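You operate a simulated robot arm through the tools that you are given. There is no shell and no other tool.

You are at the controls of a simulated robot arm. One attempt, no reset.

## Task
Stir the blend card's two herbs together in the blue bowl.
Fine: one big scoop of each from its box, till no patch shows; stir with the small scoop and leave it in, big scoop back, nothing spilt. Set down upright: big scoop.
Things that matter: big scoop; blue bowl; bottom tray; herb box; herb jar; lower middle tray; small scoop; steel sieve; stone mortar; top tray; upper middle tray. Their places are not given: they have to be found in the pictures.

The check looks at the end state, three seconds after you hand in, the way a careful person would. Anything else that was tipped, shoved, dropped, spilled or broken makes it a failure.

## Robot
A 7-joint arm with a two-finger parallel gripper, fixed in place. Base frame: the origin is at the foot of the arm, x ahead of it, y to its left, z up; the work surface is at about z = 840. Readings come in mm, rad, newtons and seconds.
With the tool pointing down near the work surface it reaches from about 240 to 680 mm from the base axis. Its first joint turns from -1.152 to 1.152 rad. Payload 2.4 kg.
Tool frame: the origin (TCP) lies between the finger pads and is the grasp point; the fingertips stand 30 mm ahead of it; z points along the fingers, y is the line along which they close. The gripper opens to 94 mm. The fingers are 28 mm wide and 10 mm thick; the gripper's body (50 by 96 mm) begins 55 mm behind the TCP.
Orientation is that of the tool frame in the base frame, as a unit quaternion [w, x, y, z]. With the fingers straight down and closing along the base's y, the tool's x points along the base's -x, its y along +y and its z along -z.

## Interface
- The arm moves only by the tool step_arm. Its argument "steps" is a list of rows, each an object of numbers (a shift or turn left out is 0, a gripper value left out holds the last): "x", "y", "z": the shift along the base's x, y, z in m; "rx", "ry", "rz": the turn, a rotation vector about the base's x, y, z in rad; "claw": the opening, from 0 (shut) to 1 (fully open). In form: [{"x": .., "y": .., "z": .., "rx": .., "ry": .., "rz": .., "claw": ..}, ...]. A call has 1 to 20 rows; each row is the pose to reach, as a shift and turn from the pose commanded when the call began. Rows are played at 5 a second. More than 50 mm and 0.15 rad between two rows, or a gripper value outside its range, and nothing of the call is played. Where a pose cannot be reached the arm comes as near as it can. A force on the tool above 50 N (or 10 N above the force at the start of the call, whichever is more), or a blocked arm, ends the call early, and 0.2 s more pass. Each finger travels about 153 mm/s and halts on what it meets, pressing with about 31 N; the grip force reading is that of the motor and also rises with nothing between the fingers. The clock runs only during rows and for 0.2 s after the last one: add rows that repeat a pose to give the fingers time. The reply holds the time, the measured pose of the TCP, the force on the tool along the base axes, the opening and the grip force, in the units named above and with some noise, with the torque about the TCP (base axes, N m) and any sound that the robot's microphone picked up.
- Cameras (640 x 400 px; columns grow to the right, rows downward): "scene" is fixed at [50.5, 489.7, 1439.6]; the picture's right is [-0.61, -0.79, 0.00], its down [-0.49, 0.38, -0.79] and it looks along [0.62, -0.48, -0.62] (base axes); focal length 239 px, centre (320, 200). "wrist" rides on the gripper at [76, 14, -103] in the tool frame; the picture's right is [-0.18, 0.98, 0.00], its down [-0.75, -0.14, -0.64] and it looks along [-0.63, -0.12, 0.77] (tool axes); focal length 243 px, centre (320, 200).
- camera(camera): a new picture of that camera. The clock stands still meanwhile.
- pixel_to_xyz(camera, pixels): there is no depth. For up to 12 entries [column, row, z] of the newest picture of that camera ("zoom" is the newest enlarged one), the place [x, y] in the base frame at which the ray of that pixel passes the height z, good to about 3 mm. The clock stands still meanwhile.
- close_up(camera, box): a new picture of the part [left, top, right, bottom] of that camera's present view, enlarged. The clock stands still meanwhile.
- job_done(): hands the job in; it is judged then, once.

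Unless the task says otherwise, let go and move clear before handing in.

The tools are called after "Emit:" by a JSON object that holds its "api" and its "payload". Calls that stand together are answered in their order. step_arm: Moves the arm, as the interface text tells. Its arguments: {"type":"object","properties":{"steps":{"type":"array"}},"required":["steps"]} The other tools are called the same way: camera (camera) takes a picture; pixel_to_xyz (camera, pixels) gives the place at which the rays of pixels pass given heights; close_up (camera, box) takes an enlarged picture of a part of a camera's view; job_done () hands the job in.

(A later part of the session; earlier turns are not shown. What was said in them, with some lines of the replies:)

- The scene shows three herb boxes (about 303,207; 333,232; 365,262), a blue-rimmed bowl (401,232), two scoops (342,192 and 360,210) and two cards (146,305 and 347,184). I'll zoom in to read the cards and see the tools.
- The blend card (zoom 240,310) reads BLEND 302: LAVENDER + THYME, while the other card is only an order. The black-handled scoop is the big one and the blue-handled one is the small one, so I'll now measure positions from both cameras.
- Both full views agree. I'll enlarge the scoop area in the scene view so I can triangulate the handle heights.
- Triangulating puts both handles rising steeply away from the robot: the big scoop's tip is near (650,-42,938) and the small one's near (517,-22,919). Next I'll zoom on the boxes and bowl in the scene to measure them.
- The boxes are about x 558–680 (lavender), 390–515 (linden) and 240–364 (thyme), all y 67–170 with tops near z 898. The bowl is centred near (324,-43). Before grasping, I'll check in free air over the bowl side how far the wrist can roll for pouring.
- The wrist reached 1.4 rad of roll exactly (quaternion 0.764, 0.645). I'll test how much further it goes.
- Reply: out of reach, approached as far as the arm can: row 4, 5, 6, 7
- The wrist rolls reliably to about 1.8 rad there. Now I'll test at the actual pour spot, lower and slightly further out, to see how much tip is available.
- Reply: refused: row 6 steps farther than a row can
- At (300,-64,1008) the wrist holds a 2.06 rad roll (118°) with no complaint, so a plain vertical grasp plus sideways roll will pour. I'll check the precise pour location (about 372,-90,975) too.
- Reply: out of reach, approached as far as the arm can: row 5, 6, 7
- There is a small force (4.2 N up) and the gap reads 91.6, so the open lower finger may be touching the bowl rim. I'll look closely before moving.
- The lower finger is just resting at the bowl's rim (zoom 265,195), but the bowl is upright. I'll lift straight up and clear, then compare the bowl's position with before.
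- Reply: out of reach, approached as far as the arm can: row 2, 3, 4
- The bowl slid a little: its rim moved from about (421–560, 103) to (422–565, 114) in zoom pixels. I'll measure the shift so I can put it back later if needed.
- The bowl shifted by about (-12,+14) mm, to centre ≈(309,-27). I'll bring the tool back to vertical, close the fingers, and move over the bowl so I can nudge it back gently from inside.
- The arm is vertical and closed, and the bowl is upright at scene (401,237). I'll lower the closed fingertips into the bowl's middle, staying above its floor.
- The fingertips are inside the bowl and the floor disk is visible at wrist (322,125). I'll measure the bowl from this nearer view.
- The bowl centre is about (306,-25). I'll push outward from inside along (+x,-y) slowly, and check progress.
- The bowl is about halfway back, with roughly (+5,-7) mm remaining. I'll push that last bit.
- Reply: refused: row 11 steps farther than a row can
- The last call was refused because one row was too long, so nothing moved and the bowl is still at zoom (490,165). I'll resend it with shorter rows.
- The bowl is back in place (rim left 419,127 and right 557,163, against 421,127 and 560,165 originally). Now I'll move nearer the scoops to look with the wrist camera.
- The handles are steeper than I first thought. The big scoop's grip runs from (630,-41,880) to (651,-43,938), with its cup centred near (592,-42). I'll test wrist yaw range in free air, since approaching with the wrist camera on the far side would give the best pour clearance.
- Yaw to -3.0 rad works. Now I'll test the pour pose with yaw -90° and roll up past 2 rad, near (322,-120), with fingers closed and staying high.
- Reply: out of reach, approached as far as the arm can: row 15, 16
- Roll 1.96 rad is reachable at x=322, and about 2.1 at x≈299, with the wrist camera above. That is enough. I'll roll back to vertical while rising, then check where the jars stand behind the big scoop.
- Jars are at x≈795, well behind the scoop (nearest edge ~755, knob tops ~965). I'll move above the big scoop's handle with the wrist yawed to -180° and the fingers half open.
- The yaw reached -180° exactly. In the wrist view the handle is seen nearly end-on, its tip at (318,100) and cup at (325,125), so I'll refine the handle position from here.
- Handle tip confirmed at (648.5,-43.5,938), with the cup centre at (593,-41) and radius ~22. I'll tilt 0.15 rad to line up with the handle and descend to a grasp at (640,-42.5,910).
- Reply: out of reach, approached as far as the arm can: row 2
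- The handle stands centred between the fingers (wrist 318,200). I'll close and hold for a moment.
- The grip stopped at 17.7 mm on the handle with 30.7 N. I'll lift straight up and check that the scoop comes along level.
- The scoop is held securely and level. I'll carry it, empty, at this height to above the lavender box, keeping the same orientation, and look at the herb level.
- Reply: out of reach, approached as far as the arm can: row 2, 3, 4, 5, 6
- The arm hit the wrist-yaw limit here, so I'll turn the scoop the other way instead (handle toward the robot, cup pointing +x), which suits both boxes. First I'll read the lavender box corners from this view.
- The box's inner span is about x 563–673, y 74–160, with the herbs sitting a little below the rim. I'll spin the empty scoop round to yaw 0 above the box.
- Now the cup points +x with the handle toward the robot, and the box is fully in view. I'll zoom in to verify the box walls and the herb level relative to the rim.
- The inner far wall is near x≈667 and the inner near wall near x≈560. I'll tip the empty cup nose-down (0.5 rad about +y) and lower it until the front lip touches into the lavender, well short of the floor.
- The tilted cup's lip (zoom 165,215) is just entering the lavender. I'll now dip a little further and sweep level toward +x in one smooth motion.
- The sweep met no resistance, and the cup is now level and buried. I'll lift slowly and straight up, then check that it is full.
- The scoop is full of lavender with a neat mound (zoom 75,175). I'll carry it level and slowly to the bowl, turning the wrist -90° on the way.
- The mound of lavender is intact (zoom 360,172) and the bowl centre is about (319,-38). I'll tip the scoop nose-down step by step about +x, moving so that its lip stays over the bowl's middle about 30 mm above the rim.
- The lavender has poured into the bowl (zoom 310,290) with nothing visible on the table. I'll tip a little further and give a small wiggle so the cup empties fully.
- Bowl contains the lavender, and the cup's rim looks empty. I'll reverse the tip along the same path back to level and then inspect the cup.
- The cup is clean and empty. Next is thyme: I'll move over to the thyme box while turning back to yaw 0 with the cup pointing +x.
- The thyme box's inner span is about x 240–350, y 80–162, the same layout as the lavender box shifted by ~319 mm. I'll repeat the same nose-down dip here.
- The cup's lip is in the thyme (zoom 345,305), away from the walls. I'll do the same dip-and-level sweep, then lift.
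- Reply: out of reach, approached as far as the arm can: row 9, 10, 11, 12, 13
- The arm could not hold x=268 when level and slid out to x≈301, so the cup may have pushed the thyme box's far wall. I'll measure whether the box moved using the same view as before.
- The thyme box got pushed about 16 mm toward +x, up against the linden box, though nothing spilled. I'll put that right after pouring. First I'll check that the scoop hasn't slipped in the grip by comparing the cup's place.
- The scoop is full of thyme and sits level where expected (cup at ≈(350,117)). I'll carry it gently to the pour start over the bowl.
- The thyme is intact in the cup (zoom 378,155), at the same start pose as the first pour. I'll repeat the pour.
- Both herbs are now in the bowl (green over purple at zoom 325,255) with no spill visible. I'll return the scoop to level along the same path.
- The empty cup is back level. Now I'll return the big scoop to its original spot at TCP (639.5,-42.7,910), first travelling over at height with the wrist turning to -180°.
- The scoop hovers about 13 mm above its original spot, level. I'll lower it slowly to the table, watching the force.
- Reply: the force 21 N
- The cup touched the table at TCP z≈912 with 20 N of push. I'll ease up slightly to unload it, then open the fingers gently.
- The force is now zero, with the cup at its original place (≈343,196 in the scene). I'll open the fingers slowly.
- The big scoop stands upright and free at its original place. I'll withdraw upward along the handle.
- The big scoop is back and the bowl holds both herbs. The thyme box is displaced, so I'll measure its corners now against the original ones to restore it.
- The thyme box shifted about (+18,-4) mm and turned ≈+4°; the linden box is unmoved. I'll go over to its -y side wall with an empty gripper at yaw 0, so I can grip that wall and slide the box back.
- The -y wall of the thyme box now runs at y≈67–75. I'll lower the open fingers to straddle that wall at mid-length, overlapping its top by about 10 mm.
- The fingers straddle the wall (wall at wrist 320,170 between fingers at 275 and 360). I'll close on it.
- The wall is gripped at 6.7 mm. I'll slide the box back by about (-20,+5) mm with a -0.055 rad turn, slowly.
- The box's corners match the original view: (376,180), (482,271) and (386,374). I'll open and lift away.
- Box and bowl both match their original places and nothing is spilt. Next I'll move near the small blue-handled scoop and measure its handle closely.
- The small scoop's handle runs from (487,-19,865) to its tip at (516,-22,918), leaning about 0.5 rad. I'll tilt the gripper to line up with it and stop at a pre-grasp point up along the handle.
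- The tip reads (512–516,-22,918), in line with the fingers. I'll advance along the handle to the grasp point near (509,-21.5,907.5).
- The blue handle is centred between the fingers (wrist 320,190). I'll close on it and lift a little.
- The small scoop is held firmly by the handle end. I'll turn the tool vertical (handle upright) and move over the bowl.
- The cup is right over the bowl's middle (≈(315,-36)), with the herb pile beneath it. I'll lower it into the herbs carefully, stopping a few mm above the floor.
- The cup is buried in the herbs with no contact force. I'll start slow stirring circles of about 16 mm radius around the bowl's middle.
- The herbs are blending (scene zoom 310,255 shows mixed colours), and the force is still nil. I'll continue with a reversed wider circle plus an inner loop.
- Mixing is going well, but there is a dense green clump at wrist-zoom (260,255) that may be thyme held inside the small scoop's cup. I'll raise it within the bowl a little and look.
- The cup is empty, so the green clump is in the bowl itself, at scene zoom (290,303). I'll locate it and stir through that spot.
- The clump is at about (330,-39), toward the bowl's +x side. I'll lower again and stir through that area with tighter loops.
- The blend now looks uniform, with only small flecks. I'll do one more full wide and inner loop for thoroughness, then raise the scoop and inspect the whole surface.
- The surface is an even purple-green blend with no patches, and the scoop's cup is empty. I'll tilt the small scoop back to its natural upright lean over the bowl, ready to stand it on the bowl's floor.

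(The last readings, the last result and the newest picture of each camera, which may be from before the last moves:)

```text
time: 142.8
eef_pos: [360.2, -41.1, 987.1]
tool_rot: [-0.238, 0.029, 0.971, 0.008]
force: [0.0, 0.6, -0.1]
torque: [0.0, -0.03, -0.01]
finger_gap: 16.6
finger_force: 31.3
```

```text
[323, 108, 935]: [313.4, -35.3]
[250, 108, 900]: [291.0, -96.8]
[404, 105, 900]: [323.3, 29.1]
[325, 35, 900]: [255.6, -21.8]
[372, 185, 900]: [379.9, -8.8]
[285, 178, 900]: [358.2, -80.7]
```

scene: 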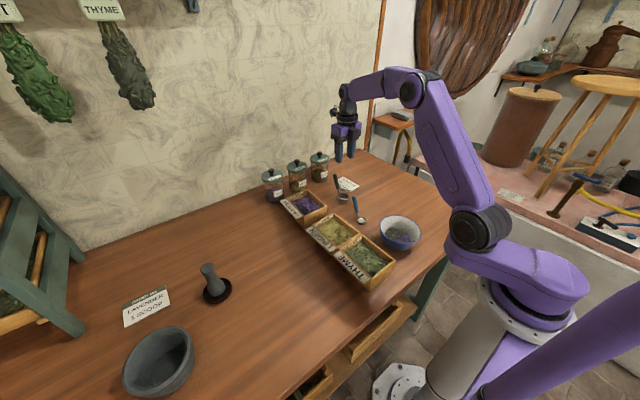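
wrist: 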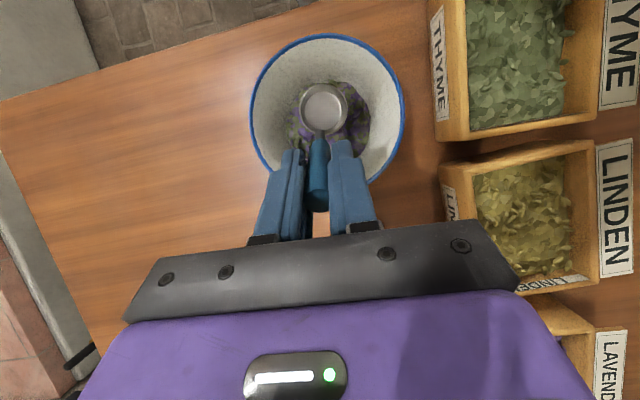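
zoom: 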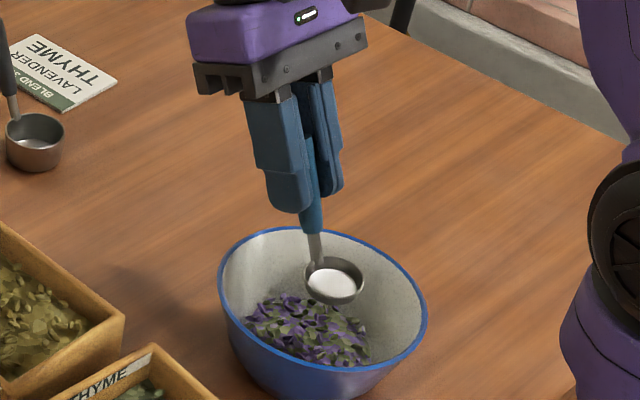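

The cup is at (313,-35) and the bowl centre about (317,-36). I'll shift 6 mm toward -x for finger clearance at the far rim, and lower toward the bowl's floor.

Emit:
{"api": "step_arm", "payload": {"steps": [{"x": -0.003, "z": -0.015}, {"x": -0.006, "y": -0.0005, "z": -0.03}, {"x": -0.006, "y": -0.0005, "z": -0.045}, {"x": -0.006, "y": -0.0005, "z": -0.057}, {"x": -0.006, "y": -0.0005, "z": -0.064}, {"x": -0.006, "y": -0.0005, "z": -0.069}, {"x": -0.006, "y": -0.0005, "z": -0.069}]}}

Emit:
{"api": "camera", "payload": {"camera": "wrist"}}

Emit:
{"api": "close_up", "payload": {"camera": "scene", "box": [360, 185, 440, 265]}}

```text
time: 144.4
eef_pos: [353.0, -42.6, 918.5]
tool_rot: [-0.238, 0.028, 0.971, 0.008]
force: [1.6, -1.1, 14.8]
torque: [0.24, 0.51, 0.04]
finger_gap: 16.4
finger_force: 30.9
```

```text
taken
```

wrist: 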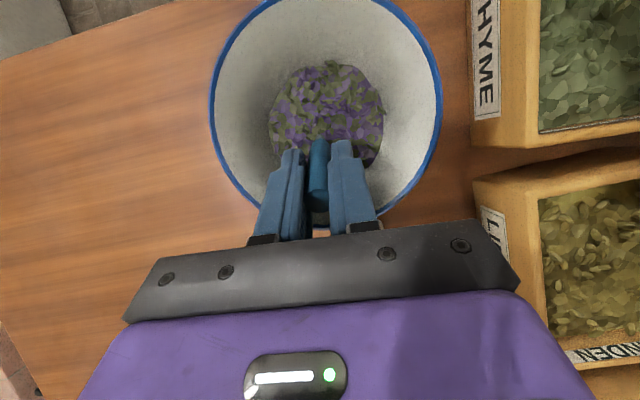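

```text
5.00 times, centred on (400, 225) of scene
```

zoom: 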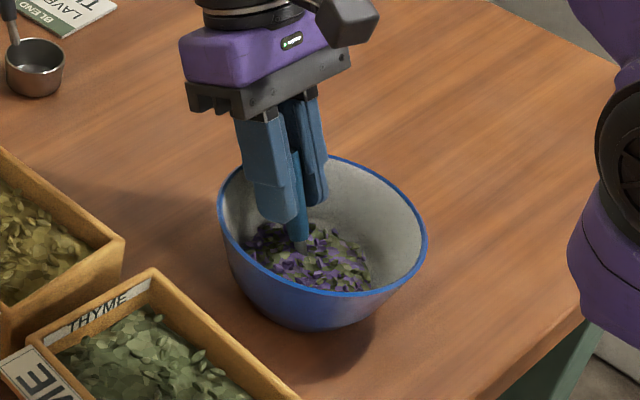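

The cup has reached the bowl's floor (14.8 N upward at z=918). I'll ease up to unload it before letting go.

Emit:
{"api": "step_arm", "payload": {"steps": [{"z": 0.0008}, {"z": 0.0014}, {"z": 0.0014}]}}

```text
time: 145.2
eef_pos: [353.4, -41.6, 918.8]
tool_rot: [-0.236, 0.029, 0.971, 0.008]
force: [-0.1, 0.0, -0.4]
torque: [0.0, -0.03, -0.02]
finger_gap: 16.0
finger_force: 31.1
```

The load is now zero. I'll open the fingers slowly, only as far as needed inside the bowl, and look.

Emit:
{"api": "step_arm", "payload": {"steps": [{"claw": 0.19}, {"claw": 0.22}, {"claw": 0.26}, {"claw": 0.3}, {"claw": 0.33}, {"claw": 0.33}]}}

Emit:
{"api": "camera", "payload": {"camera": "wrist"}}

Emit:
{"api": "close_up", "payload": {"camera": "scene", "box": [360, 185, 440, 265]}}

```text
time: 146.6
eef_pos: [353.2, -42.0, 919.0]
tool_rot: [-0.237, 0.03, 0.971, 0.008]
force: [0.0, -0.1, 0.0]
torque: [0.01, -0.01, 0.0]
finger_gap: 31.0
finger_force: 0.1
```

```text
taken
```

wrist: 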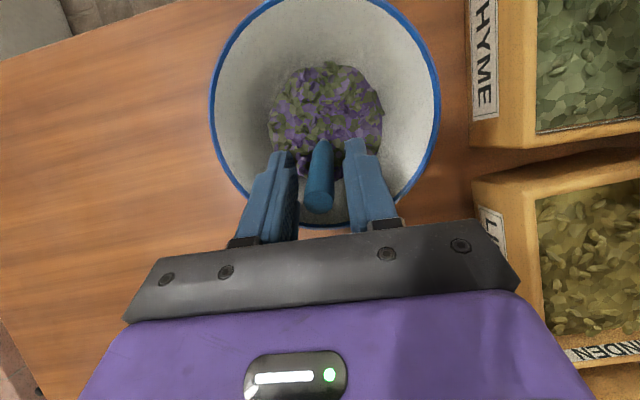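

```text
5.00 times, centred on (400, 225) of scene
```

zoom: 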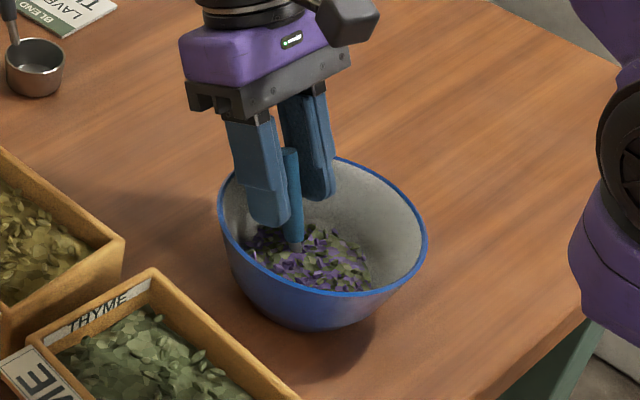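

The small scoop stands in the bowl on its own, between the open fingers. I'll withdraw along the handle axis, then up and away.

Emit:
{"api": "step_arm", "payload": {"steps": [{"x": 0.0046, "y": -0.0003, "z": 0.0089}, {"x": 0.0092, "y": -0.0006, "z": 0.0177}, {"x": 0.0138, "y": -0.0008, "z": 0.0266}, {"x": 0.0184, "y": -0.0011, "z": 0.0355}, {"x": 0.023, "y": -0.0014, "z": 0.0443}, {"x": 0.03, "y": -0.0018, "z": 0.058}, {"x": 0.04, "y": -0.0024, "z": 0.077}, {"x": 0.05, "y": -0.003, "z": 0.1}, {"x": 0.06, "y": -0.01, "z": 0.13}, {"x": 0.07, "y": -0.02, "z": 0.16}]}}

Emit:
{"api": "camera", "payload": {"camera": "scene"}}

Emit:
{"api": "close_up", "payload": {"camera": "scene", "box": [360, 185, 440, 265]}}

Emit:
{"api": "camera", "payload": {"camera": "wrist"}}

```text
time: 148.8
eef_pos: [423.5, -62.1, 1080.0]
tool_rot: [-0.238, 0.029, 0.971, 0.008]
force: [0.3, 0.1, -0.2]
torque: [0.03, 0.0, 0.0]
finger_gap: 31.0
finger_force: 0.1
```

```text
taken
```

scene: 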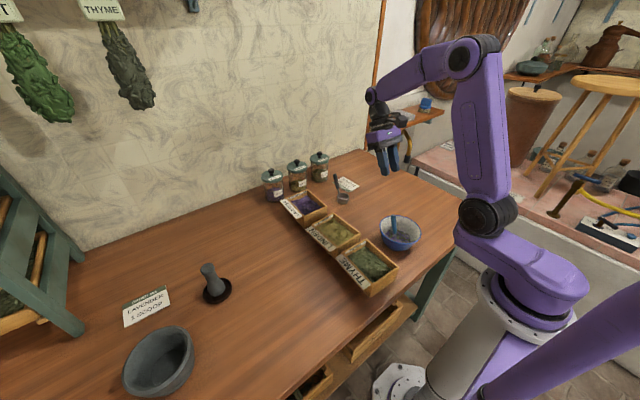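

```text
5.00 times, centred on (400, 225) of scene
```

zoom: 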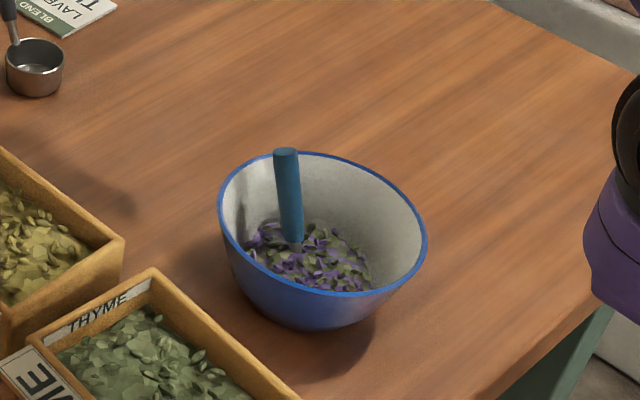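

```text
taken
```

wrist: 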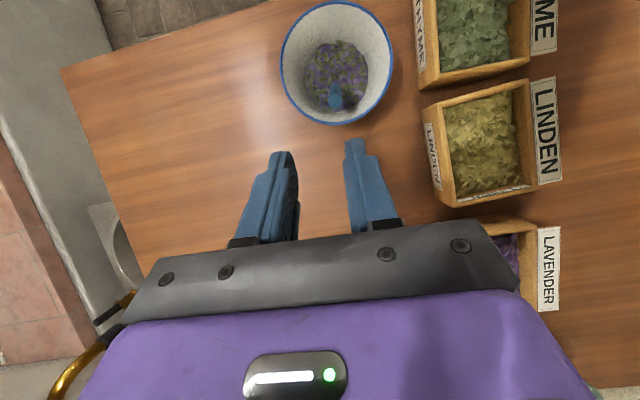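

The small scoop stands in the bowl and the arm is clear. I'll make a final check of the blend surface, the table for spills, and every item's place.

Emit:
{"api": "close_up", "payload": {"camera": "wrist", "box": [270, 0, 410, 130]}}

Emit:
{"api": "close_up", "payload": {"camera": "scene", "box": [270, 185, 430, 305]}}

Emit:
{"api": "close_up", "payload": {"camera": "scene", "box": [255, 140, 375, 215]}}

```text
3.08 times, centred on (340, 65) of wrist
```

zoom: 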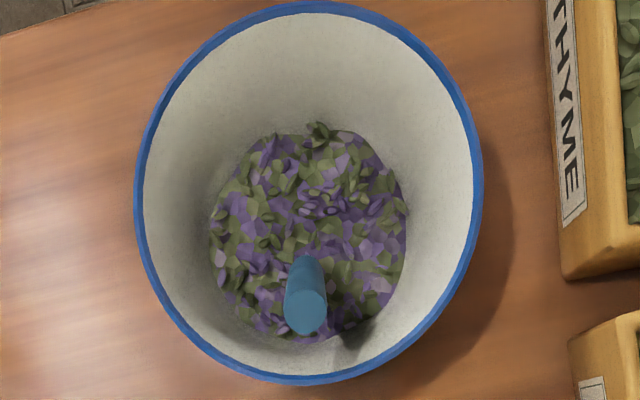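

```text
3.33 times, centred on (350, 245) of scene
```

zoom: 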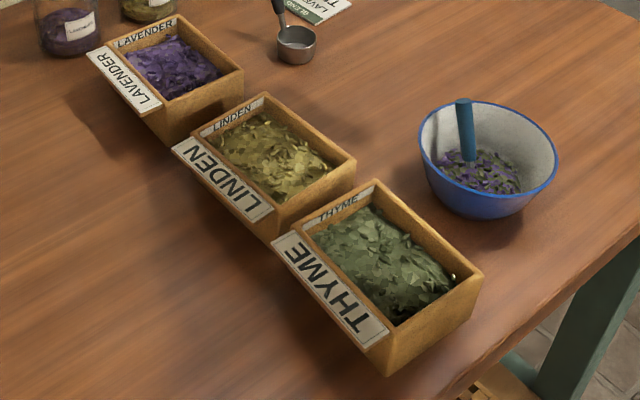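

```text
5.33 times, centred on (315, 178) of scene
```

zoom: 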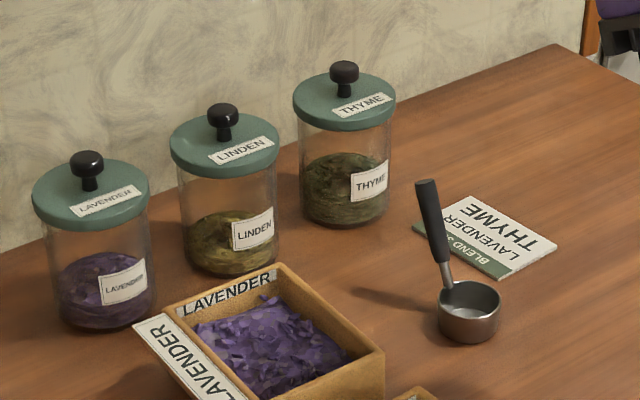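

Everything is in place: the blend is even, the big scoop is upright at its spot, and the boxes, jars and card are as at the start. One pale speck shows on the thyme box at zoom (453,277), so I'll look at it.

Emit:
{"api": "close_up", "payload": {"camera": "scene", "box": [365, 250, 405, 280]}}

Emit:
{"api": "close_up", "payload": {"camera": "scene", "box": [385, 205, 425, 245]}}

```text
13.33 times, centred on (385, 265) of scene
```

zoom: 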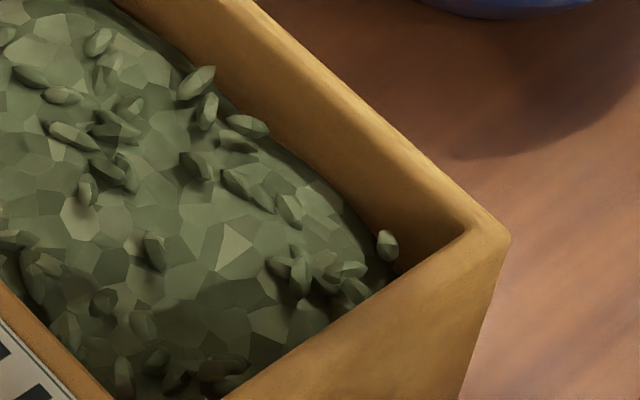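

```text
10.00 times, centred on (405, 225) of scene
```

zoom: 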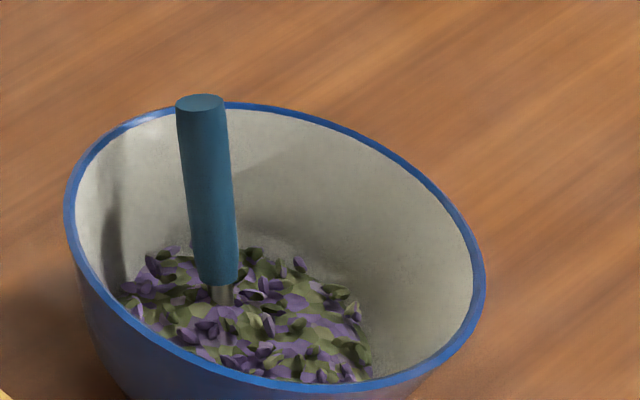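

The speck is only a thyme leaf inside its box. The blend is even, the small scoop stands in the bowl, the big scoop is back upright, nothing is spilt, and the arm is clear, so I'm handing in.

Emit:
{"api": "job_done", "payload": {}}

```text
The job is handed in.
```

The lavender and thyme from the blend card (BLEND 302) are stirred together in the blue bowl, one big scoop of each. The job is handed in, but I don't have the verdict yet.

- **Blend:** the last pictures show an even purple-green mix with no patch of either herb.
- **Small scoop:** I stirred with it and left it standing in the bowl.
- **Big scoop:** it is back upright, within about 4 mm of where it started.
- **Spills:** I saw none on the table or in the linden box.

I moved two things by accident and put both back:

- **Blue bowl:** while I was testing a pour pose, an open finger pushed it about 18 mm. I nudged it back to within about 2 mm.
- **Thyme box:** the arm couldn't hold its position near the base during the thyme scoop. The cup pushed the box about 18 mm until it touched the linden box. I slid it back, and its corners line up with the first pictures. The linden box looks unmoved, or at most 1 mm off.
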